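You operate a simulated robot arm through the tools that you are given. There is no shell and no other tool. Be economical: measure what you need, move in short steps, check, and stop when the job is done.

You are at the controls of a simulated robot arm. One attempt, no reset.

JOB
Sleeve the yellow- and blue-banded small rolls and plug their tops, each in its own colour.
Fine: both rolls stay on their pegs; sleeves down to the discs, the plugs of this bench pushed home.

It is judged by the outcome, as a careful person would: the job done as asked, and still so three seconds after it is handed in. It fails if anything else is knocked over, pushed out of place, dropped, spilled or broken.

ROBOT AND FRAMES
A 7-joint arm with a two-finger parallel gripper, fixed in place. Base frame: the origin is at the foot of the arm, x ahead of it, y to its left, z up; the work surface is at about z = 82.8. Units: cm, degrees, N and s.
With the tool pointing down near the work surface it reaches from about 24 to 68 cm from the base axis. Its first joint turns from -66.0 to 66.0 degrees. Payload 2.4 kg.
Tool frame: the origin (TCP) lies between the finger pads and is the grasp point; the fingertips stand 3 cm ahead of it; z points along the fingers, y is the line along which they close. Largest opening 9.4 cm; finger width 2.8, thickness 1; the body of the gripper, 5 by 9.6 cm, starts 5.5 cm behind the TCP.
Orientation is told as [roll, pitch, yaw] about the base's x, y, z axes, in that order, counted from this pose: with the fingers straight down and closing along the base's y, the tool's x points along the base's -x, its y along +y and its z along -z.

CONTROLS
- The arm moves only by the tool jog_arm. Its argument "increments" is a list of rows, each a list of 7 numbers: the shift along the base's x, y, z in cm, then the turn, a rotation vector about the base's x, y, z in degrees, then the closure in counts, from 0 (fully open) to 255 (shut). In form: [[x, y, z, wx, wy, wz, jaw], ...]. A call has 1 to 12 rows; each row is the pose to reach, as a shift and turn from the pose commanded when the call began. Each row takes 0.2 s and may step no farther than 5 cm and 8.6 degrees from the row before; otherwise, or with a gripper value out of range, the whole call is refused. Where a pose cannot be reached the arm comes as near as it can. A force on the tool above 40 N (or 10 N above the force at the start of the call, whichever is more), or a blocked arm, ends the call early, and 0.2 s more pass. Each finger travels about 15.3 cm/s and halts on what it meets, pressing with about 21 N; the grip force reading is that of the motor and also rises with nothing between the fingers. The clock runs only during rows and for 0.2 s after the last one: add rows that repeat a pose to give the fingers time. It gives the time, the measured TCP pose, the force on the tool (base axes), the opening and the grip force at its end, in the units of the frame above (readings bear some noise), with the torque about the TCP (base axes, N m) and any sound that the robot's microphone picked up, and new pictures: "show" is both (left out), scene, wrist or none.
- Cameras (640 x 400 px; columns grow to the right, rows downward): "scene" is fixed at [4.81, 48.28, 144.47]; the picture's right is [-0.64, -0.77, 0.00], its down [-0.43, 0.36, -0.83] and it looks along [0.64, -0.53, -0.56] (base axes); focal length 264 px, centre (320, 200). "wrist" rides on the gripper at [7.6, 1.4, -10.2] in the tool frame; the picture's right is [-0.18, 0.98, 0.00], its down [-0.75, -0.14, -0.64] and it looks along [-0.63, -0.12, 0.77] (tool axes); focal length 243 px, centre (320, 200). There is no depth. A picture from a camera that has moved, and an enlarged one, comes with that camera's place and axes in the base frame and with its lens.
- close_up(camera, box): a new picture of the part [left, top, right, bottom] of that camera's present view, enlarged. No time passes.
- hand_in(): hands the job in; it is judged then, once.

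Go step by step. Nothing tells you positions but the pictures and the camera data: compare them with the known pose of the tool, close in by small moves and look again before you grip or let go. The budget is 120 turns and 200 pictures, counting those below and the enlarged ones. Unless the task says otherwise, let go and move clear before handing in, and close with one line.

The tools are called after "Request:" by a JSON object that holds its "method" and its "body". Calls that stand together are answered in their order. jog_arm: Moves the arm, as the interface text tells. Its arguments: {"type":"object","properties":{"increments":{"type":"array"},"show":{"type":"string","enum":["both","scene","wrist","none"]}},"required":["increments"]} The other tools are called the same way: close_up (camera, box) takes an enlarged picture of a part of a camera's view; hand_in () hands the job in.

At the start:

```text
time: 0.0
ee_pos: [41.95, 2.5, 128.79]
tool_rot: [0.0, 0.0, 0.0]
force: [-0.4, -0.9, -0.3]
ft_torque: [-0.03, -0.02, -0.02]
opening: 9.41
grasp_force: 0.0
```

scene: 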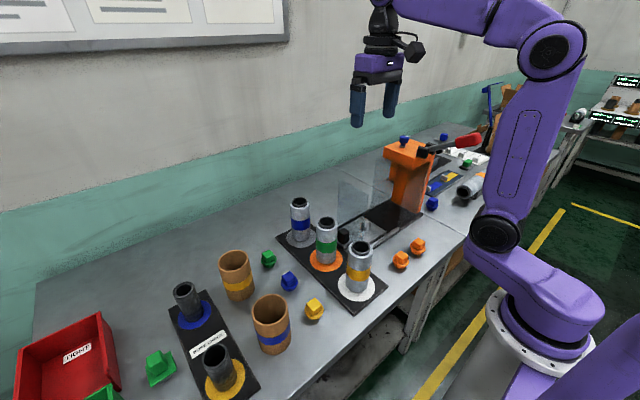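
wrist: 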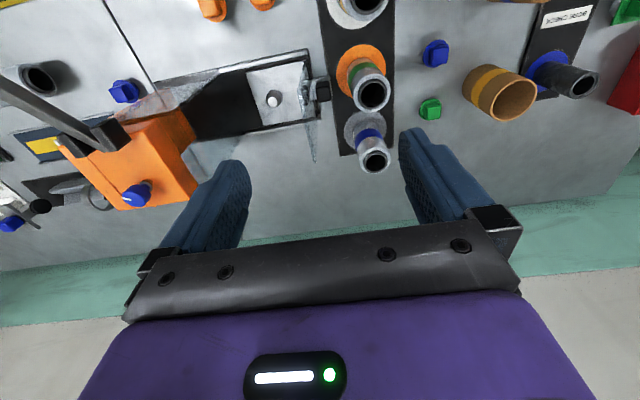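

I see a rack of three banded rolls, two brown sleeves (yellow and blue band), and several plugs. I'll look closer before planning.

Request:
{"method": "close_up", "body": {"camera": "scene", "box": [140, 180, 300, 400]}}

Request:
{"method": "close_up", "body": {"camera": "scene", "box": [260, 180, 440, 320]}}

Request:
{"method": "close_up", "body": {"camera": "scene", "box": [370, 70, 530, 220]}}

Request:
{"method": "close_up", "body": {"camera": "wrist", "box": [320, 0, 640, 200]}}

```text
1.82 times, centred on (220, 290) of scene
camera zoom: at [4.81, 48.28, 144.47], right [-0.64, -0.77, 0.0], down [-0.43, 0.36, -0.83], along [0.64, -0.53, -0.56], focal length 479 px, centre (502, 36)
```

zoom: 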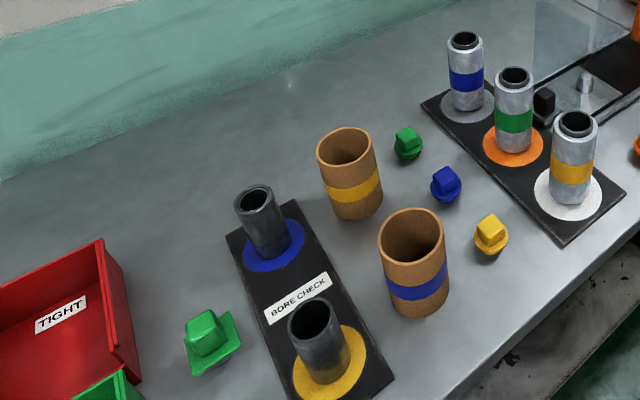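

```text
2.86 times, centred on (350, 250) of scene
camera zoom: at [4.81, 48.28, 144.47], right [-0.64, -0.77, 0.0], down [-0.43, 0.36, -0.83], along [0.64, -0.53, -0.56], focal length 753 px, centre (234, 57)
```

zoom: 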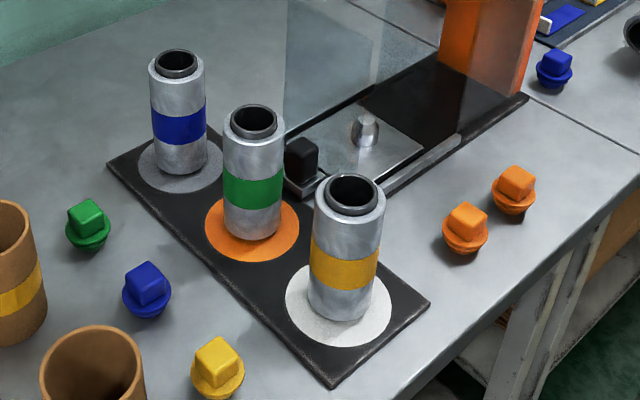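

```text
2.67 times, centred on (450, 145) of scene
camera zoom: at [4.81, 48.28, 144.47], right [-0.64, -0.77, 0.0], down [-0.43, 0.36, -0.83], along [0.64, -0.53, -0.56], focal length 703 px, centre (-27, 347)
```

zoom: 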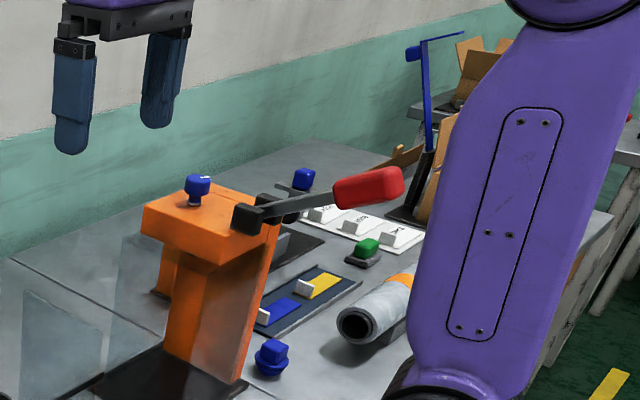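

```text
2.00 times, centred on (480, 100) of wrist
camera zoom: at [34.26, 3.84, 138.95], right [0.18, 0.98, 0.0], down [0.75, -0.14, 0.64], along [0.63, -0.12, -0.77], focal length 485 px, centre (0, 400)
```

zoom: 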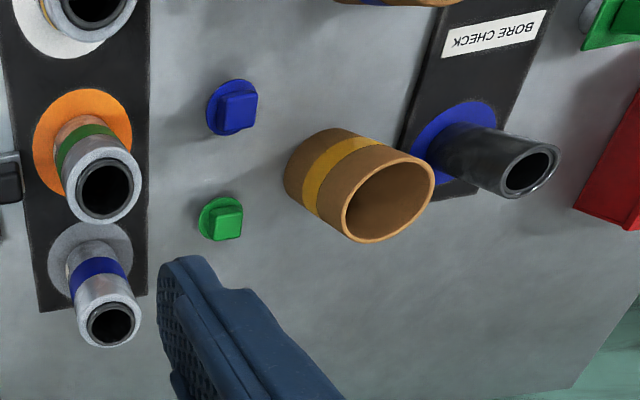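

Request:
{"method": "jog_arm", "body": {"increments": [[1.5, 4, -1.5, 0, 0, 0, 0], [3, 8, -3, 0, 0, 0, 0], [4.5, 12, -5, 0, 0, 0, 0], [6, 16, -7, 0, 0, 0, 0], [7.5, 20, -9, 0, 0, 0, 0], [9, 24, -11, 0, 0, 0, 0], [10.5, 28, -13, 0, 0, 0, 0], [12, 32, -15, 0, 0, 0, 0], [12.4, 33, -17, 0, 0, 0, 0]]}}

```text
time: 2.0
ee_pos: [54.3, 35.56, 111.67]
tool_rot: [-0.1, 0.0, -0.1]
force: [-0.1, -0.4, -0.3]
ft_torque: [0.0, 0.0, -0.02]
opening: 9.39
grasp_force: 0.1
camera wrist: at [46.59, 36.99, 121.92], right [0.18, 0.98, 0.0], down [0.75, -0.14, 0.64], along [0.63, -0.12, -0.77], focal length 243 px, centre (320, 200)
```

scene: 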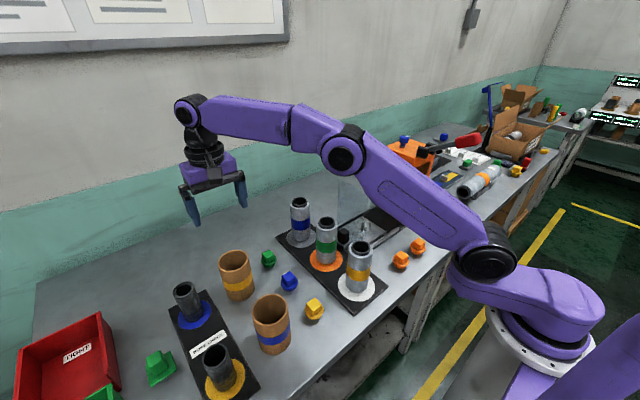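
wrist: 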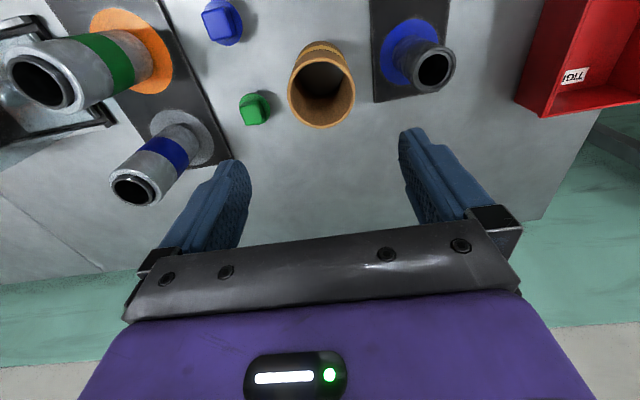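

Request:
{"method": "close_up", "body": {"camera": "wrist", "box": [240, 0, 460, 140]}}

Request:
{"method": "close_up", "body": {"camera": "wrist", "box": [0, 0, 260, 220]}}

```text
2.86 times, centred on (350, 70) of wrist
camera zoom: at [46.59, 36.99, 121.92], right [0.18, 0.98, 0.0], down [0.75, -0.14, 0.64], along [0.63, -0.12, -0.77], focal length 693 px, centre (234, 571)
```

zoom: 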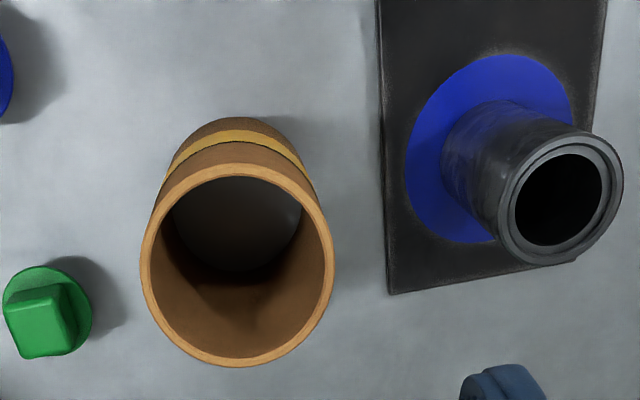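

```text
1.82 times, centred on (130, 110) of wrist
camera zoom: at [46.59, 36.99, 121.92], right [0.18, 0.98, 0.0], down [0.75, -0.14, 0.64], along [0.63, -0.12, -0.77], focal length 441 px, centre (666, 364)
```

zoom: 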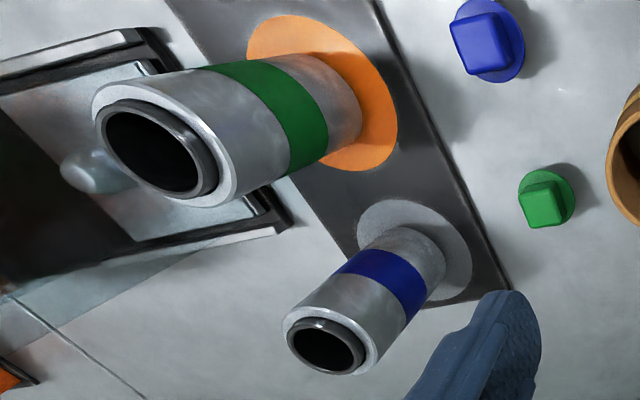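

I take the yellow sleeve's axis to be at about (54.2, 35.7) with its top near z 95. I'll descend around it without gripping and check.

Request:
{"method": "jog_arm", "body": {"increments": [[-0.1, 0.15, -4, 0, 0, 0, 0], [-0.1, 0.15, -8, 0, 0, 0, 0], [-0.1, 0.15, -11, 0, 0, 0, 0], [-0.1, 0.15, -11, 0, 0, 0, 0]]}}

Request:
{"method": "close_up", "body": {"camera": "scene", "box": [160, 160, 320, 310]}}

```text
time: 3.0
ee_pos: [54.47, 35.57, 100.52]
tool_rot: [0.0, 0.0, 0.0]
force: [0.3, -0.3, 0.0]
ft_torque: [-0.04, 0.0, -0.04]
opening: 9.4
grasp_force: 0.0
camera wrist: at [46.66, 37.02, 110.77], right [0.18, 0.98, 0.0], down [0.75, -0.14, 0.64], along [0.63, -0.12, -0.77], focal length 243 px, centre (320, 200)
```

scene: 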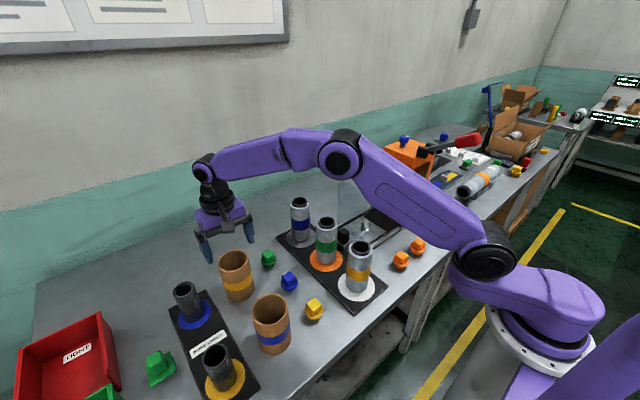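
wrist: 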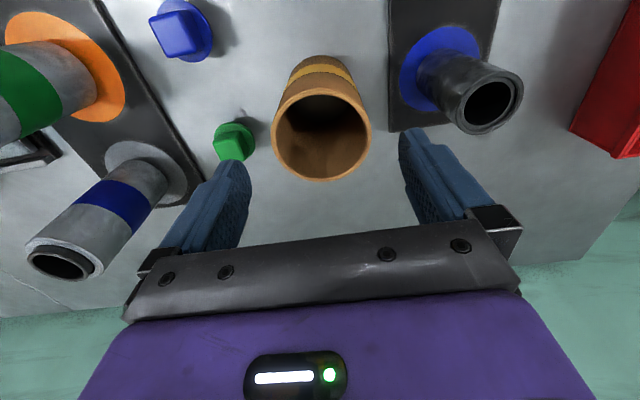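

```text
2.67 times, centred on (240, 235) of scene
camera zoom: at [4.81, 48.28, 144.47], right [-0.64, -0.77, 0.0], down [-0.43, 0.36, -0.83], along [0.64, -0.53, -0.56], focal length 703 px, centre (533, 107)
```

zoom: 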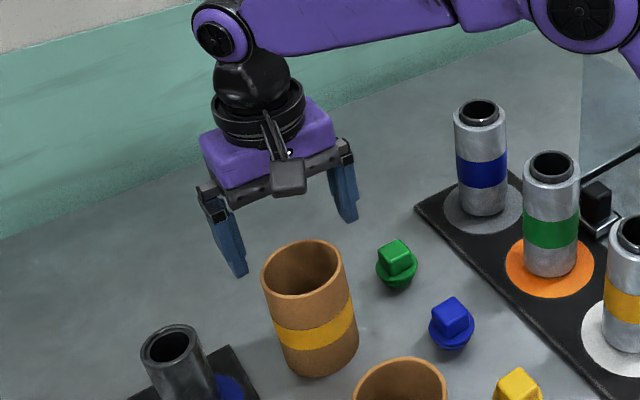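

Request:
{"method": "jog_arm", "body": {"increments": [[0.2, 0, -2, 0, 0, 0, 0], [0.2, 0, -4.5, 0, 0, 0, 0], [0.2, 0, -7.0, 0, 0, 0, 0], [0.2, 0, -7.5, 0, 0, 0, 0], [0.2, 0, -7.5, 0, 0, 0, 0]]}}

Request:
{"method": "close_up", "body": {"camera": "scene", "box": [170, 170, 300, 310]}}

```text
time: 4.2
ee_pos: [54.39, 35.63, 93.3]
tool_rot: [0.0, -0.1, 0.0]
force: [0.1, -0.5, -0.7]
ft_torque: [0.02, 0.01, 0.02]
opening: 9.39
grasp_force: 0.1
camera wrist: at [46.67, 37.07, 103.43], right [0.18, 0.98, 0.0], down [0.75, -0.14, 0.64], along [0.63, -0.12, -0.77], focal length 243 px, centre (320, 200)
```

scene: 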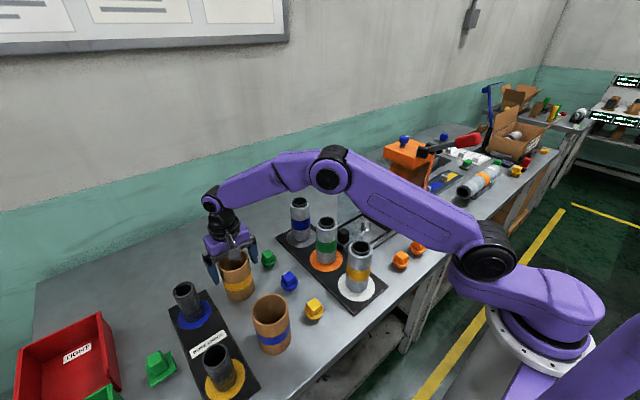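
wrist: 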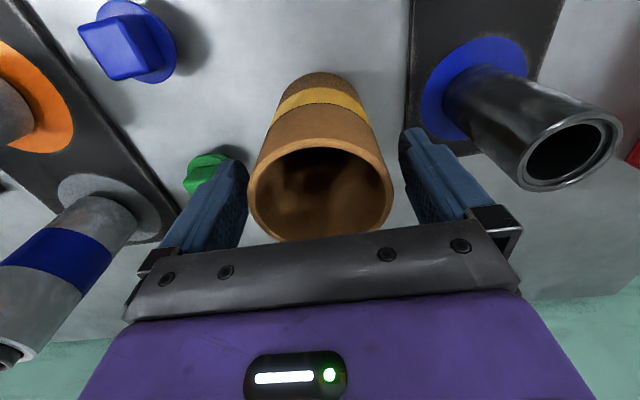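

```text
2.86 times, centred on (235, 240) of scene
camera zoom: at [4.81, 48.28, 144.47], right [-0.64, -0.77, 0.0], down [-0.43, 0.36, -0.83], along [0.64, -0.53, -0.56], focal length 753 px, centre (563, 86)
```

zoom: 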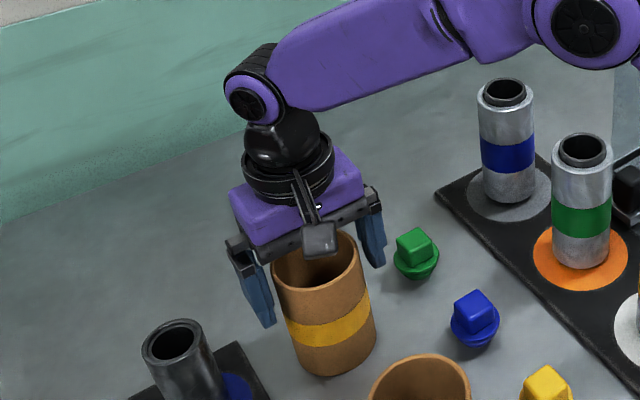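

Fingers straddle the sleeve well centred. Closing on it.

Request:
{"method": "jog_arm", "body": {"increments": [[0, 0, 0, 0, 0, 0, 255], [0, 0, 0, 0, 0, 0, 255], [0, 0, 0, 0, 0, 0, 255], [0, 0, 0, 0, 0, 0, 255]], "show": "wrist"}}

```text
time: 5.2
ee_pos: [54.32, 35.62, 93.17]
tool_rot: [0.0, 0.0, 0.0]
force: [-0.5, 0.5, -0.4]
ft_torque: [0.0, 0.0, 0.0]
opening: 7.77
grasp_force: 20.8
camera wrist: at [46.67, 37.08, 103.45], right [0.18, 0.98, 0.0], down [0.75, -0.14, 0.64], along [0.63, -0.12, -0.77], focal length 243 px, centre (320, 200)
```

wrist: 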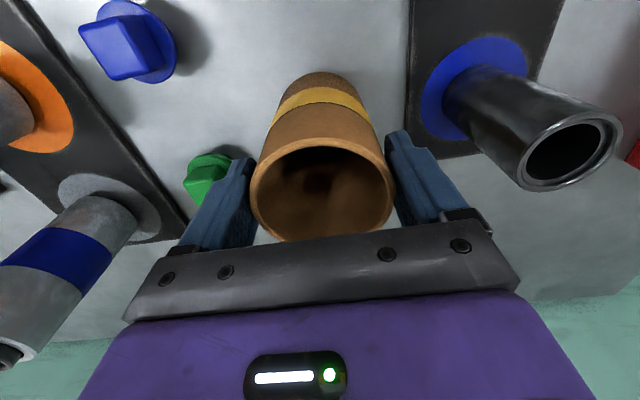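

Request:
{"method": "jog_arm", "body": {"increments": [[0, 0, 1, 0, 0, 0, 255], [0, 0, 3, 0, 0, 0, 255], [0, 0, 6, 0, 0, 0, 255], [0, 0, 10, 0, 0, 0, 255], [0, 0, 14, 0, 0, 0, 255], [0, 0, 18, 0, 0, 0, 255], [0, 0, 20, 0, 0, 0, 255], [0, 0, 20, 0, 0, 0, 255]]}}

```text
time: 7.0
ee_pos: [54.59, 35.36, 113.31]
tool_rot: [-0.1, 0.1, 0.1]
force: [-0.7, 0.7, -1.1]
ft_torque: [0.04, -0.02, 0.0]
opening: 7.74
grasp_force: 21.1
camera wrist: at [46.83, 36.97, 123.59], right [0.18, 0.98, 0.0], down [0.75, -0.14, 0.64], along [0.63, -0.12, -0.77], focal length 243 px, centre (320, 200)
```

scene: 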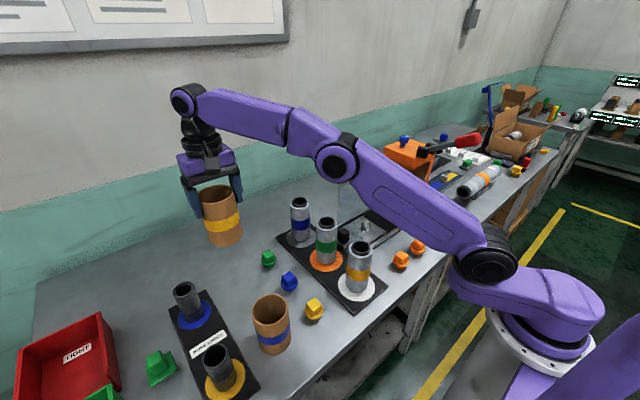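
wrist: 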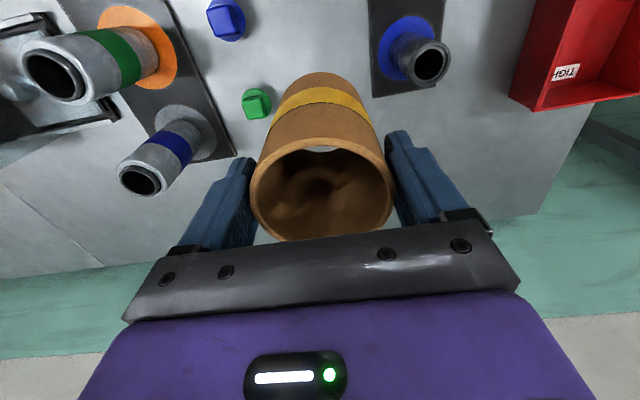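

Request:
{"method": "jog_arm", "body": {"increments": [[-4, -2.5, 0, 0, 0, 0, 255], [-8, -5, 0, 0, 0, 0, 255], [-12, -8, 0, 0, 0, 0, 255], [-15, -11, 0, 0, 0, 0, 255], [-16.3, -11.5, 0, 0, 0, 0, 255], [-16.3, -11.5, 0, 0, 0, 0, 255]]}}

Request:
{"method": "close_up", "body": {"camera": "wrist", "box": [60, 20, 260, 150]}}

```text
time: 8.4
ee_pos: [38.01, 24.18, 113.55]
tool_rot: [0.0, 0.0, 0.1]
force: [0.1, 0.0, -1.1]
ft_torque: [0.01, 0.0, 0.02]
opening: 7.79
grasp_force: 21.5
camera wrist: at [30.41, 25.56, 123.69], right [0.18, 0.98, 0.0], down [0.75, -0.14, 0.64], along [0.63, -0.12, -0.77], focal length 243 px, centre (320, 200)
```

scene: 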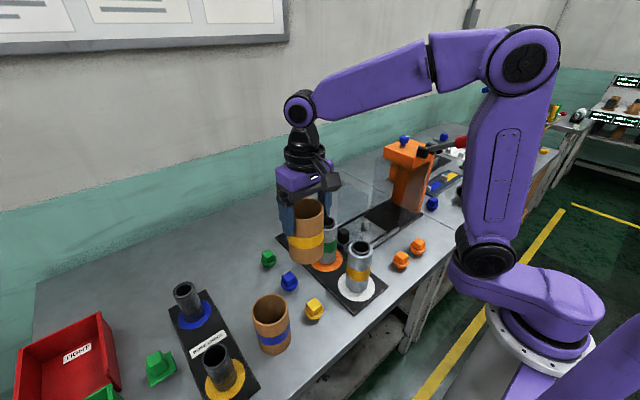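
wrist: 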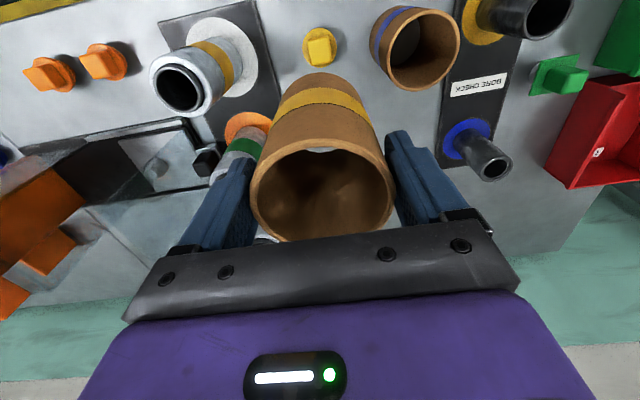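

```text
3.08 times, centred on (160, 85) of wrist
camera zoom: at [30.41, 25.56, 123.69], right [0.18, 0.98, 0.0], down [0.75, -0.14, 0.64], along [0.63, -0.12, -0.77], focal length 746 px, centre (812, 554)
```

zoom: 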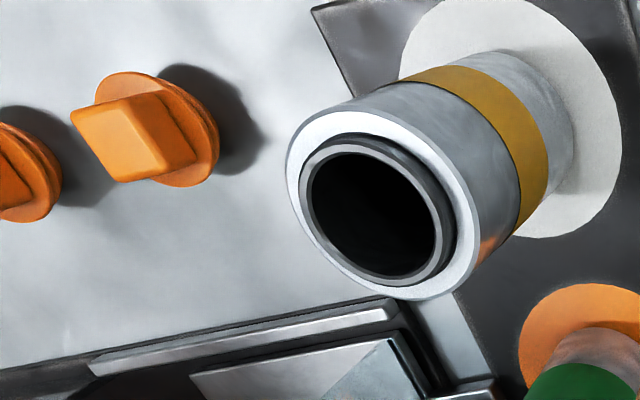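

Yellow roll measured at about (34.5, 10.9), top near z 98.5. I move the sleeve over it with clearance and check alignment.

Request:
{"method": "jog_arm", "body": {"increments": [[-1, -4.5, 0, 0, 0, 0, 255], [-2.5, -9, 0, 0, 0, 0, 255], [-3.8, -13.3, 0, 0, 0, 0, 255], [-3.8, -13.3, -1.5, 0, 0, 0, 255], [-3.8, -13.3, -1.5, 0, 0, 0, 255]]}}

Request:
{"method": "close_up", "body": {"camera": "scene", "box": [280, 180, 440, 310]}}

Request:
{"method": "close_up", "body": {"camera": "wrist", "box": [220, 20, 420, 145]}}

```text
time: 9.6
ee_pos: [34.18, 10.75, 111.67]
tool_rot: [0.0, 0.0, 0.0]
force: [-0.2, 0.0, -0.6]
ft_torque: [-0.02, -0.01, 0.01]
opening: 7.76
grasp_force: 20.9
camera wrist: at [26.51, 12.15, 121.87], right [0.18, 0.98, 0.0], down [0.75, -0.14, 0.64], along [0.63, -0.12, -0.77], focal length 243 px, centre (320, 200)
```

scene: 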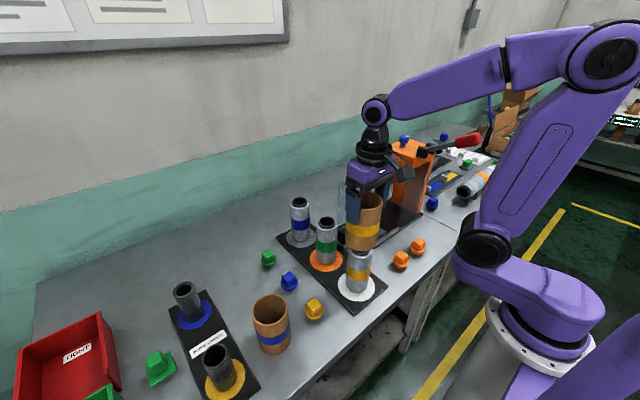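
wrist: 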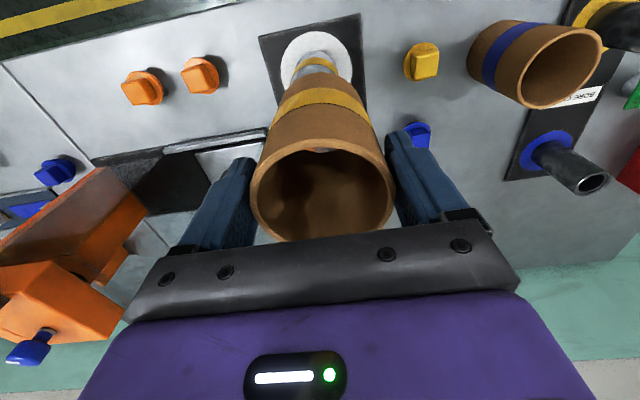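

```text
3.08 times, centred on (360, 245) of scene
camera zoom: at [4.81, 48.28, 144.47], right [-0.64, -0.77, 0.0], down [-0.43, 0.36, -0.83], along [0.64, -0.53, -0.56], focal length 811 px, centre (197, 62)
```

zoom: 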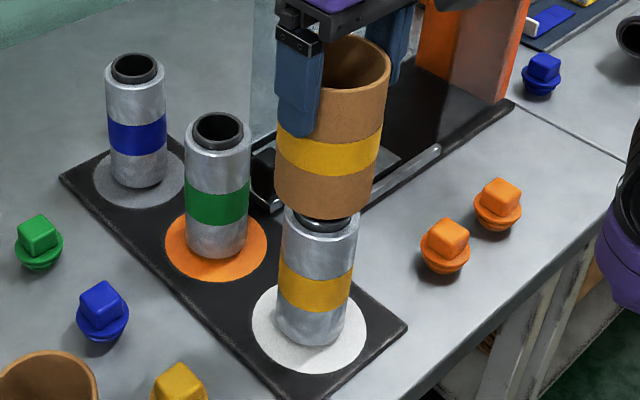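

```text
3.20 times, centred on (320, 82) of wrist
camera zoom: at [26.51, 12.15, 121.87], right [0.18, 0.98, 0.0], down [0.75, -0.14, 0.64], along [0.63, -0.12, -0.77], focal length 776 px, centre (320, 576)
```

zoom: 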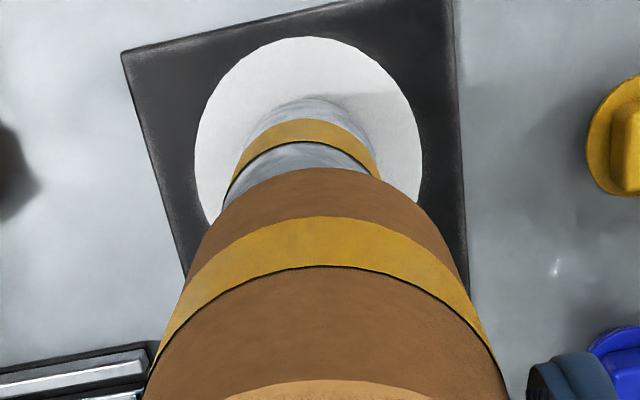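

Request:
{"method": "jog_arm", "body": {"increments": [[0.15, -0.6, 0, 0, 0, 0, 255], [0.15, -0.6, -0.5, 0, 0, 0, 255], [0.15, -0.6, -0.5, 0, 0, 0, 255]], "show": "none"}}

Request:
{"method": "close_up", "body": {"camera": "scene", "box": [310, 180, 410, 310]}}

Request:
{"method": "close_up", "body": {"camera": "wrist", "box": [220, 20, 420, 145]}}

```text
time: 10.4
ee_pos: [34.51, 10.26, 111.32]
tool_rot: [0.0, 0.0, 0.1]
force: [0.4, 0.0, -1.1]
ft_torque: [0.0, -0.04, 0.03]
opening: 7.76
grasp_force: 21.3
```

```text
3.08 times, centred on (360, 245) of scene
camera zoom: at [4.81, 48.28, 144.47], right [-0.64, -0.77, 0.0], down [-0.43, 0.36, -0.83], along [0.64, -0.53, -0.56], focal length 811 px, centre (197, 62)
```

zoom: 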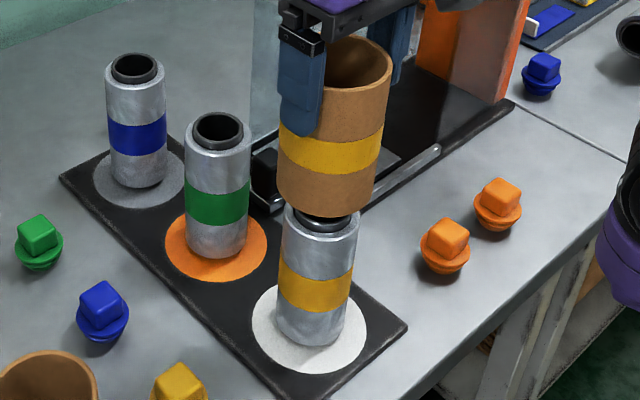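

```text
3.20 times, centred on (320, 82) of wrist
camera zoom: at [26.77, 11.6, 121.52], right [0.18, 0.98, 0.0], down [0.75, -0.14, 0.64], along [0.63, -0.12, -0.77], focal length 776 px, centre (320, 576)
```

zoom: 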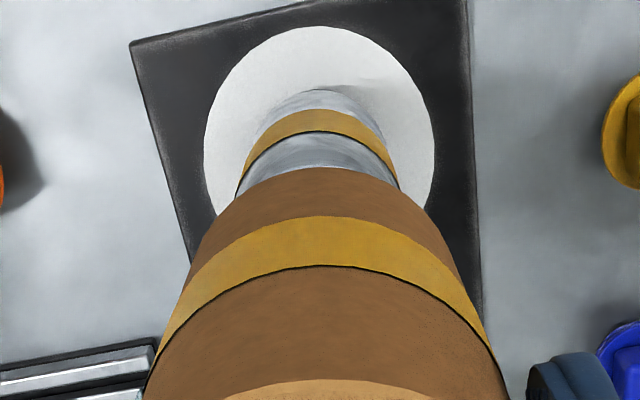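

Request:
{"method": "close_up", "body": {"camera": "scene", "box": [335, 190, 395, 300]}}

Request:
{"method": "close_up", "body": {"camera": "scene", "box": [340, 210, 390, 250]}}

Request:
{"method": "close_up", "body": {"camera": "wrist", "box": [220, 120, 420, 245]}}

```text
3.64 times, centred on (365, 245) of scene
camera zoom: at [4.81, 48.28, 144.47], right [-0.64, -0.77, 0.0], down [-0.43, 0.36, -0.83], along [0.64, -0.53, -0.56], focal length 958 px, centre (156, 36)
```

zoom: 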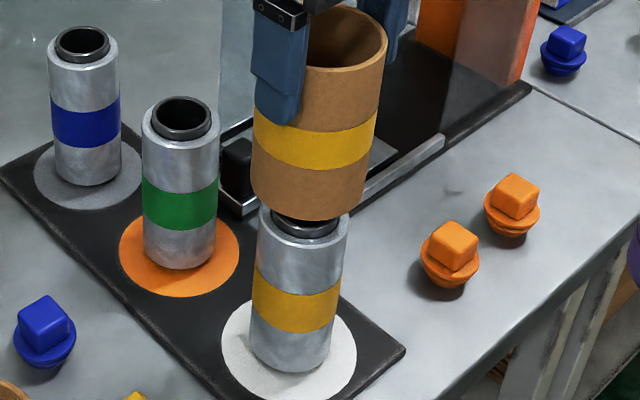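

```text
10.00 times, centred on (365, 230) of scene
camera zoom: at [4.81, 48.28, 144.47], right [-0.64, -0.77, 0.0], down [-0.43, 0.36, -0.83], along [0.64, -0.53, -0.56], focal length 2635 px, centre (-130, -100)
```

zoom: 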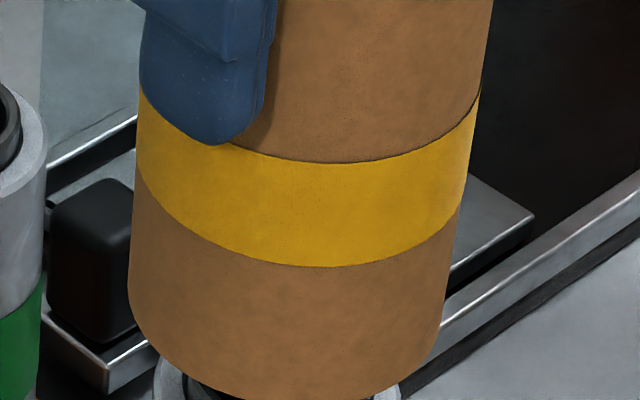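

```text
3.20 times, centred on (320, 182) of wrist
camera zoom: at [26.77, 11.6, 121.52], right [0.18, 0.98, 0.0], down [0.75, -0.14, 0.64], along [0.63, -0.12, -0.77], focal length 776 px, centre (320, 256)
```

zoom: 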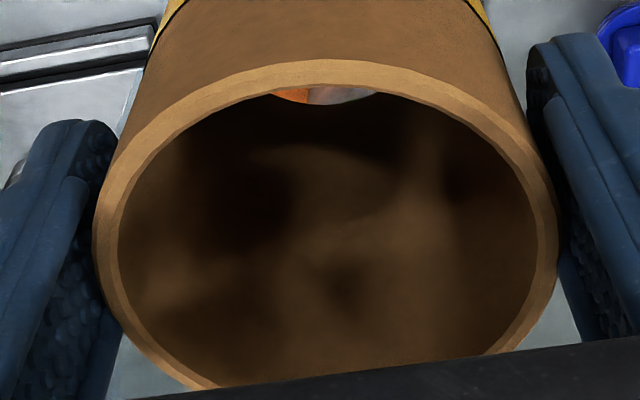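

Sleeve looks nearly concentric with the roll (about 0.1 off). I correct and lower a little to start it over the top.

Request:
{"method": "jog_arm", "body": {"increments": [[0, -0.1, 0, 0, 0, 0, 255], [0, -0.1, -0.8, 0, 0, 0, 255], [0, -0.1, -1.6, 0, 0, 0, 255], [0, -0.1, -2.4, 0, 0, 0, 255], [0, -0.1, -2.4, 0, 0, 0, 255]], "show": "none"}}

Request:
{"method": "close_up", "body": {"camera": "scene", "box": [335, 190, 395, 300]}}

Request:
{"method": "close_up", "body": {"camera": "wrist", "box": [220, 20, 420, 145]}}

```text
time: 11.6
ee_pos: [34.46, 10.1, 108.9]
tool_rot: [0.0, 0.0, 0.1]
force: [0.6, -0.2, 0.2]
ft_torque: [0.01, 0.01, 0.01]
opening: 7.75
grasp_force: 21.5
```

```text
3.64 times, centred on (365, 245) of scene
camera zoom: at [4.81, 48.28, 144.47], right [-0.64, -0.77, 0.0], down [-0.43, 0.36, -0.83], along [0.64, -0.53, -0.56], focal length 958 px, centre (156, 36)
```

zoom: 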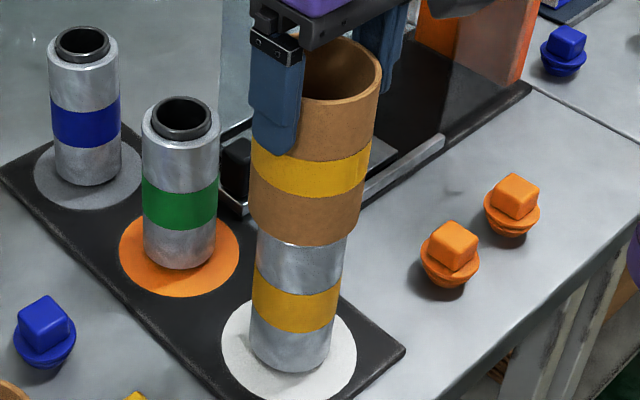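

```text
3.20 times, centred on (320, 82) of wrist
camera zoom: at [26.85, 11.56, 119.13], right [0.18, 0.98, 0.0], down [0.75, -0.14, 0.64], along [0.63, -0.12, -0.77], focal length 776 px, centre (320, 576)
```

zoom: 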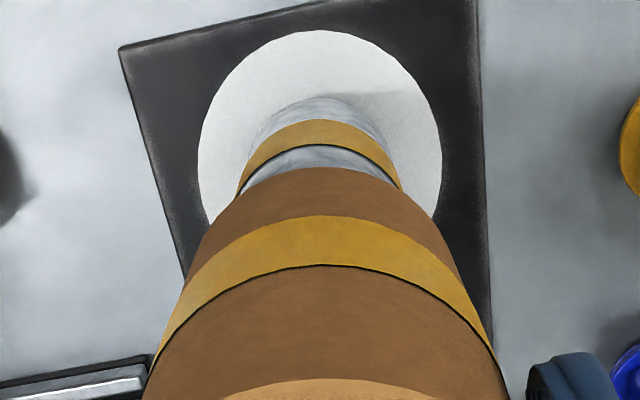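

Request:
{"method": "jog_arm", "body": {"increments": [[0, 0, -0.5, 0, 0, 0, 255], [0, 0, -1, 0, 0, 0, 255], [0, 0, -1.5, 0, 0, 0, 255], [0, 0, -2, 0, 0, 0, 255], [0, 0, -2, 0, 0, 0, 255]], "show": "none"}}

Request:
{"method": "close_up", "body": {"camera": "scene", "box": [335, 190, 395, 300]}}

Request:
{"method": "close_up", "body": {"camera": "wrist", "box": [220, 120, 420, 245]}}

```text
time: 12.8
ee_pos: [34.43, 9.93, 107.01]
tool_rot: [0.0, 0.0, 0.0]
force: [-0.2, -0.2, -0.3]
ft_torque: [-0.02, 0.03, 0.04]
opening: 7.79
grasp_force: 21.2
```

```text
3.64 times, centred on (365, 245) of scene
camera zoom: at [4.81, 48.28, 144.47], right [-0.64, -0.77, 0.0], down [-0.43, 0.36, -0.83], along [0.64, -0.53, -0.56], focal length 958 px, centre (156, 36)
```

zoom: 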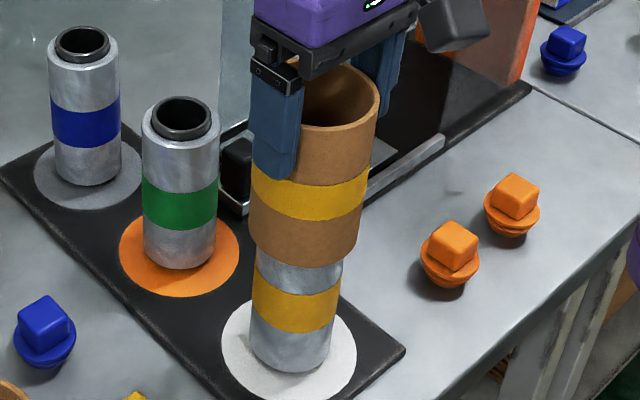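

```text
3.20 times, centred on (320, 182) of wrist
camera zoom: at [26.76, 11.47, 117.12], right [0.18, 0.98, 0.0], down [0.75, -0.14, 0.64], along [0.63, -0.12, -0.77], focal length 776 px, centre (320, 256)
```

zoom: 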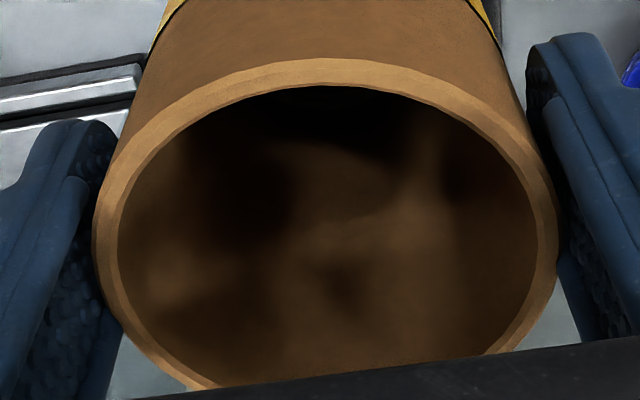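

Request:
{"method": "jog_arm", "body": {"increments": [[0, 0, -0.7, 0, 0, 0, 255], [0, 0, -1.4, 0, 0, 0, 255], [0, 0, -2.1, 0, 0, 0, 255], [0, 0, -2.8, 0, 0, 0, 255], [0, 0, -3.5, 0, 0, 0, 255], [0, 0, -4.2, 0, 0, 0, 255], [0, 0, -5, 0, 0, 0, 255], [0, 0, -5, 0, 0, 0, 255]], "show": "wrist"}}

Request:
{"method": "close_up", "body": {"camera": "scene", "box": [335, 190, 395, 300]}}

```text
time: 14.6
ee_pos: [34.44, 10.05, 101.78]
tool_rot: [-0.1, 0.1, 0.0]
force: [-0.3, 0.2, -0.5]
ft_torque: [0.02, 0.01, -0.01]
opening: 7.75
grasp_force: 21.0
camera wrist: at [26.8, 11.51, 112.05], right [0.18, 0.98, 0.0], down [0.75, -0.14, 0.64], along [0.63, -0.12, -0.77], focal length 243 px, centre (320, 200)
```

wrist: 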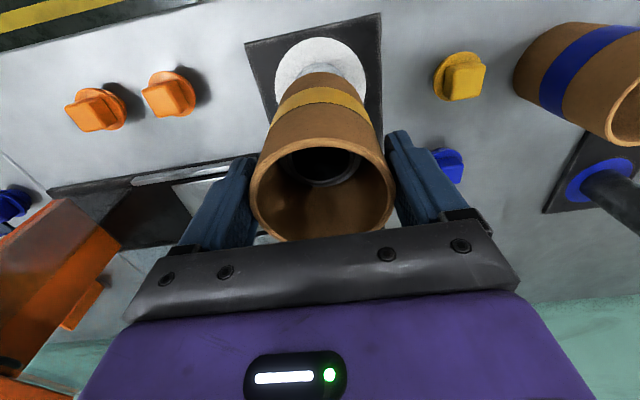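

```text
3.64 times, centred on (365, 245) of scene
camera zoom: at [4.81, 48.28, 144.47], right [-0.64, -0.77, 0.0], down [-0.43, 0.36, -0.83], along [0.64, -0.53, -0.56], focal length 958 px, centre (156, 36)
```

zoom: 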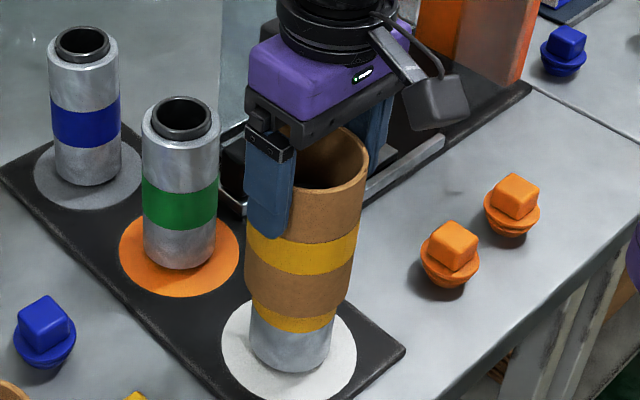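

Request:
{"method": "close_up", "body": {"camera": "wrist", "box": [240, 130, 400, 245]}}

```text
3.48 times, centred on (320, 188) of wrist
camera zoom: at [26.8, 11.51, 112.05], right [0.18, 0.98, 0.0], down [0.75, -0.14, 0.64], along [0.63, -0.12, -0.77], focal length 844 px, centre (320, 244)
```

zoom: 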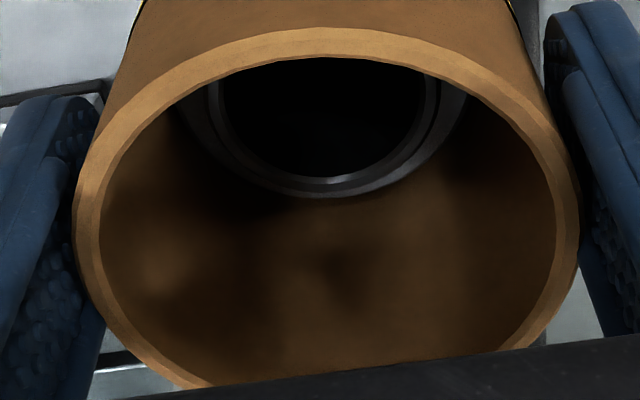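

Concentric and contact-free. Continue down.

Request:
{"method": "jog_arm", "body": {"increments": [[0, 0, -0.8, 0, 0, 0, 255], [0, 0, -1.6, 0, 0, 0, 255], [0, 0, -2.4, 0, 0, 0, 255], [0, 0, -3.2, 0, 0, 0, 255], [0, 0, -4.0, 0, 0, 0, 255], [0, 0, -4.8, 0, 0, 0, 255], [0, 0, -5.5, 0, 0, 0, 255], [0, 0, -5.5, 0, 0, 0, 255]], "show": "wrist"}}

Request:
{"method": "close_up", "body": {"camera": "scene", "box": [335, 190, 395, 300]}}

```text
time: 16.4
ee_pos: [34.45, 9.96, 96.35]
tool_rot: [0.0, -0.1, 0.0]
force: [0.5, 0.0, -0.3]
ft_torque: [0.03, 0.0, 0.0]
opening: 7.74
grasp_force: 20.8
camera wrist: at [26.81, 11.45, 106.57], right [0.18, 0.98, 0.0], down [0.75, -0.14, 0.64], along [0.63, -0.12, -0.77], focal length 243 px, centre (320, 200)
```

wrist: 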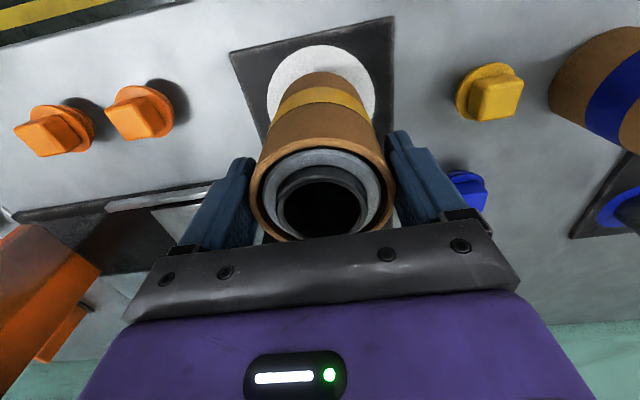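

```text
3.64 times, centred on (365, 245) of scene
camera zoom: at [4.81, 48.28, 144.47], right [-0.64, -0.77, 0.0], down [-0.43, 0.36, -0.83], along [0.64, -0.53, -0.56], focal length 958 px, centre (156, 36)
```

zoom: 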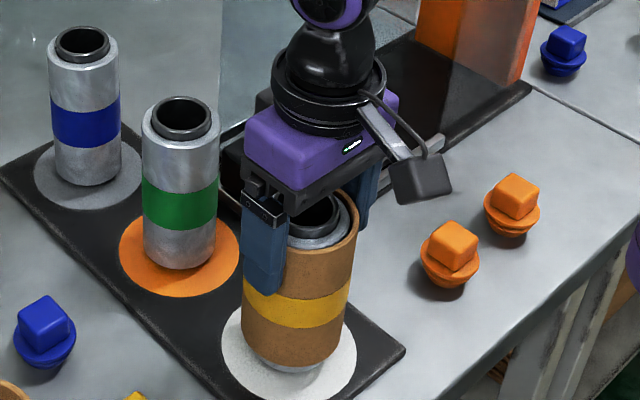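

Request:
{"method": "jog_arm", "body": {"increments": [[0, 0, -0.5, 0, 0, 0, 255], [0, 0, -0.9, 0, 0, 0, 255], [0, 0, -1.1, 0, 0, 0, 255], [0, 0, -1.3, 0, 0, 0, 255], [0, 0, -1.5, 0, 0, 0, 255], [0, 0, -1.5, 0, 0, 0, 255]], "show": "wrist"}}

Request:
{"method": "close_up", "body": {"camera": "scene", "box": [335, 190, 395, 300]}}

```text
time: 17.8
ee_pos: [34.35, 9.87, 94.73]
tool_rot: [0.0, 0.0, -0.1]
force: [-0.2, 0.8, -0.7]
ft_torque: [0.0, -0.02, 0.03]
opening: 7.74
grasp_force: 20.8
camera wrist: at [26.78, 11.45, 105.06], right [0.18, 0.98, 0.0], down [0.75, -0.14, 0.64], along [0.63, -0.12, -0.77], focal length 243 px, centre (320, 200)
```

wrist: 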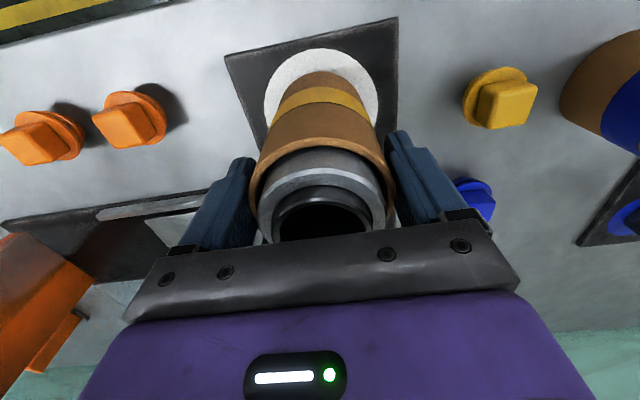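

```text
3.64 times, centred on (365, 245) of scene
camera zoom: at [4.81, 48.28, 144.47], right [-0.64, -0.77, 0.0], down [-0.43, 0.36, -0.83], along [0.64, -0.53, -0.56], focal length 958 px, centre (156, 36)
```

zoom: 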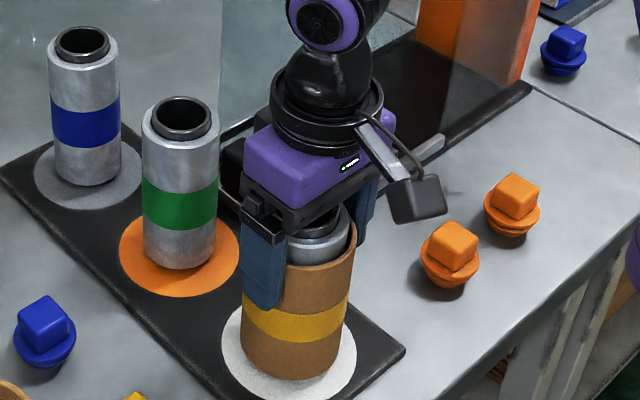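

Request:
{"method": "jog_arm", "body": {"increments": [[0, 0, -0.15, 0, 0, 0, 255], [0, 0, -0.3, 0, 0, 0, 255], [0, 0, -0.45, 0, 0, 0, 255], [0, 0, -0.6, 0, 0, 0, 255]], "show": "none"}}

Request:
{"method": "close_up", "body": {"camera": "scene", "box": [340, 240, 380, 300]}}

```text
time: 18.8
ee_pos: [34.57, 10.09, 94.21]
tool_rot: [-0.1, 0.0, 0.0]
force: [0.6, 0.4, -0.4]
ft_torque: [-0.02, 0.02, -0.04]
opening: 7.74
grasp_force: 21.5
```

```text
6.67 times, centred on (360, 270) of scene
camera zoom: at [4.81, 48.28, 144.47], right [-0.64, -0.77, 0.0], down [-0.43, 0.36, -0.83], along [0.64, -0.53, -0.56], focal length 1757 px, centre (53, -267)
```

zoom: 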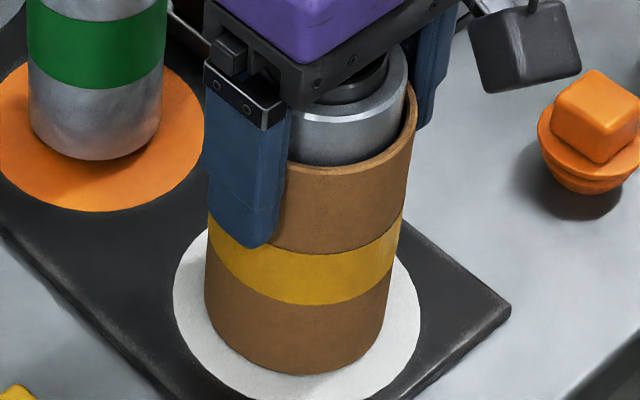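

Request:
{"method": "jog_arm", "body": {"increments": [[0, 0, -0.1, 0, 0, 0, 255], [0, 0, -0.2, 0, 0, 0, 255], [0, 0, -0.3, 0, 0, 0, 255]], "show": "none"}}

```text
time: 19.6
ee_pos: [34.52, 10.08, 93.97]
tool_rot: [0.1, 0.1, 0.1]
force: [-2.6, -4.4, 16.9]
ft_torque: [-0.02, -0.15, -0.05]
opening: 7.73
grasp_force: 21.0
```

Contact: the sleeve sits on the disc. I open and back straight up.

Request:
{"method": "jog_arm", "body": {"increments": [[0, 0, 0.1, 0, 0, 0, 0], [0, 0, 0.1, 0, 0, 0, 0], [0, 0, 0.1, 0, 0, 0, 0]], "show": "none"}}

Request:
{"method": "jog_arm", "body": {"increments": [[0, 0, 2, 0, 0, 0, 0], [0, 0, 5, 0, 0, 0, 0], [0, 0, 9, 0, 0, 0, 0], [0, 0, 13, 0, 0, 0, 0], [0, 0, 17, 0, 0, 0, 0], [0, 4, 18, 0, 0, 0, 0], [0, 8, 18, 0, 0, 0, 0], [0, 12, 18, 0, 0, 0, 0], [0, 16, 18, 0, 0, 0, 0], [0, 20, 18, 0, 0, 0, 0], [0, 24, 18, 0, 0, 0, 0]]}}

Request:
{"method": "close_up", "body": {"camera": "scene", "box": [280, 180, 440, 310]}}

```text
time: 20.4
ee_pos: [34.47, 10.08, 94.03]
tool_rot: [-0.1, 0.0, 0.0]
force: [0.2, -0.4, -0.3]
ft_torque: [-0.02, -0.03, -0.05]
opening: 9.4
grasp_force: 0.1
```

```text
time: 22.8
ee_pos: [34.62, 34.11, 112.27]
tool_rot: [0.0, 0.0, 0.1]
force: [0.2, 0.2, 0.1]
ft_torque: [-0.03, 0.0, 0.03]
opening: 9.39
grasp_force: 0.1
camera wrist: at [27.04, 35.6, 122.46], right [0.18, 0.98, 0.0], down [0.75, -0.14, 0.64], along [0.63, -0.12, -0.77], focal length 243 px, centre (320, 200)
```

scene: 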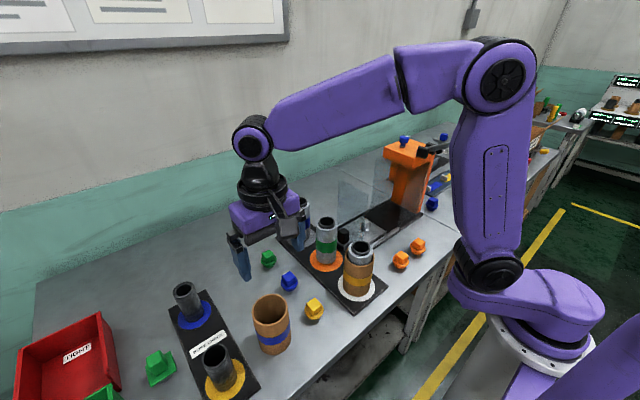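
wrist: 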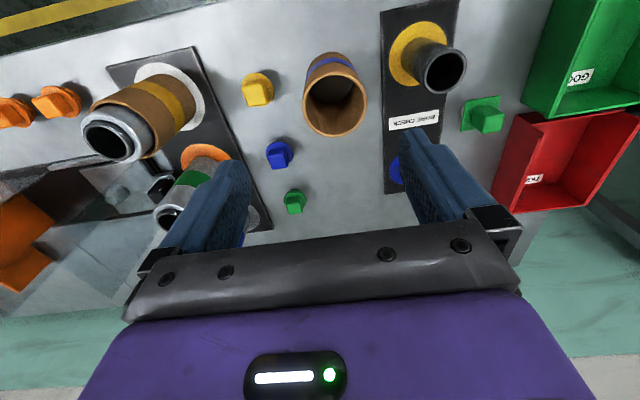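

```text
3.08 times, centred on (360, 245) of scene
camera zoom: at [4.81, 48.28, 144.47], right [-0.64, -0.77, 0.0], down [-0.43, 0.36, -0.83], along [0.64, -0.53, -0.56], focal length 811 px, centre (197, 62)
```

zoom: 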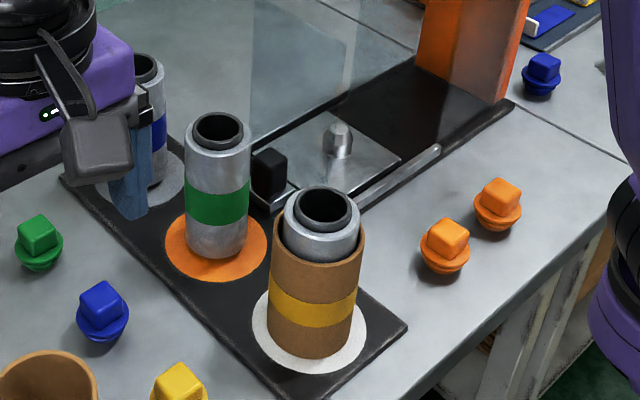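

Yellow sleeve seated. Now the blue sleeve; measure it.

Request:
{"method": "close_up", "body": {"camera": "wrist", "box": [270, 30, 400, 150]}}

```text
3.33 times, centred on (335, 90) of wrist
camera zoom: at [27.04, 35.6, 122.46], right [0.18, 0.98, 0.0], down [0.75, -0.14, 0.64], along [0.63, -0.12, -0.77], focal length 809 px, centre (270, 567)
```

zoom: 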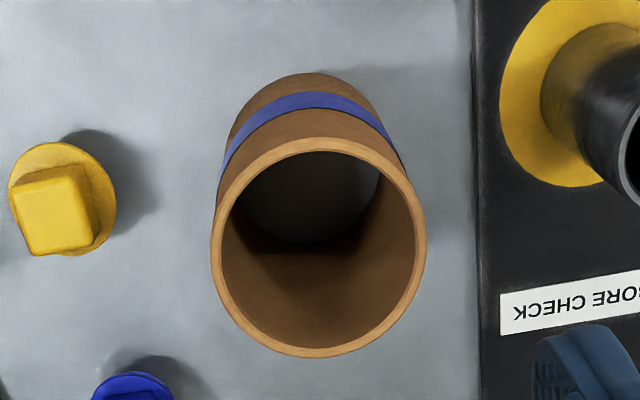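

Request:
{"method": "jog_arm", "body": {"increments": [[2.5, 1.3, -1, 0, 0, 0, 0], [2.5, 1.3, -5, 0, 0, 0, 0], [2.5, 1.3, -9, 0, 0, 0, 0], [2.5, 1.3, -12, 0, 0, 0, 0], [2.5, 1.3, -12, 0, 0, 0, 0]], "show": "none"}}

Request:
{"method": "close_up", "body": {"camera": "wrist", "box": [220, 50, 420, 210]}}

```text
time: 24.0
ee_pos: [37.25, 35.47, 99.74]
tool_rot: [0.0, 0.0, 0.1]
force: [0.4, 0.7, 1.6]
ft_torque: [0.01, -0.02, -0.01]
opening: 9.39
grasp_force: 0.0
```

```text
2.50 times, centred on (320, 130) of wrist
camera zoom: at [29.53, 36.85, 109.9], right [0.18, 0.98, 0.0], down [0.75, -0.14, 0.64], along [0.63, -0.12, -0.77], focal length 606 px, centre (320, 375)
```

zoom: 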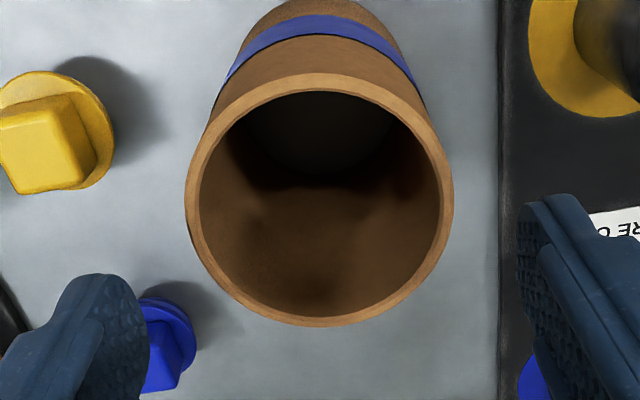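

Request:
{"method": "jog_arm", "body": {"increments": [[0.05, 0, -2, 0, 0, 0, 0], [0.05, 0, -4.5, 0, 0, 0, 0], [0.05, 0, -6.5, 0, 0, 0, 0], [0.05, 0, -6.5, 0, 0, 0, 0], [0.05, 0, -6.5, 0, 0, 0, 255], [0.05, 0, -6.5, 0, 0, 0, 255], [0.05, 0, -6.5, 0, 0, 0, 255], [0.05, 0, -6.5, 0, 0, 0, 255]]}}

```text
time: 25.8
ee_pos: [37.08, 35.29, 93.44]
tool_rot: [0.0, 0.0, 0.0]
force: [0.1, -0.4, -0.3]
ft_torque: [0.02, 0.01, 0.0]
opening: 7.54
grasp_force: 21.1
camera wrist: at [29.51, 36.73, 103.64], right [0.18, 0.98, 0.0], down [0.75, -0.14, 0.64], along [0.63, -0.12, -0.77], focal length 243 px, centre (320, 200)
```

scene: 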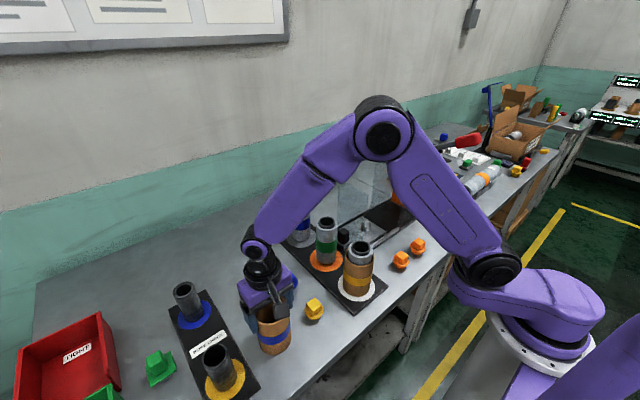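
wrist: 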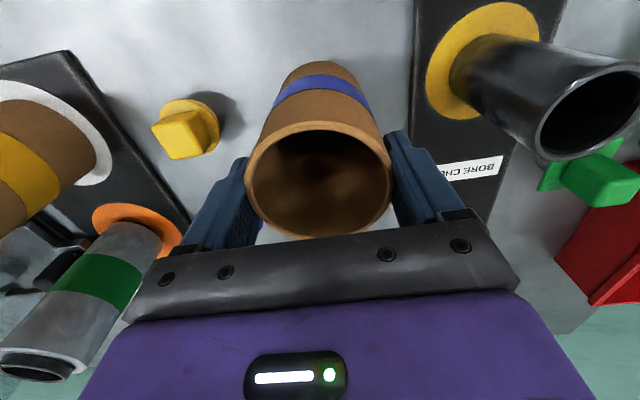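

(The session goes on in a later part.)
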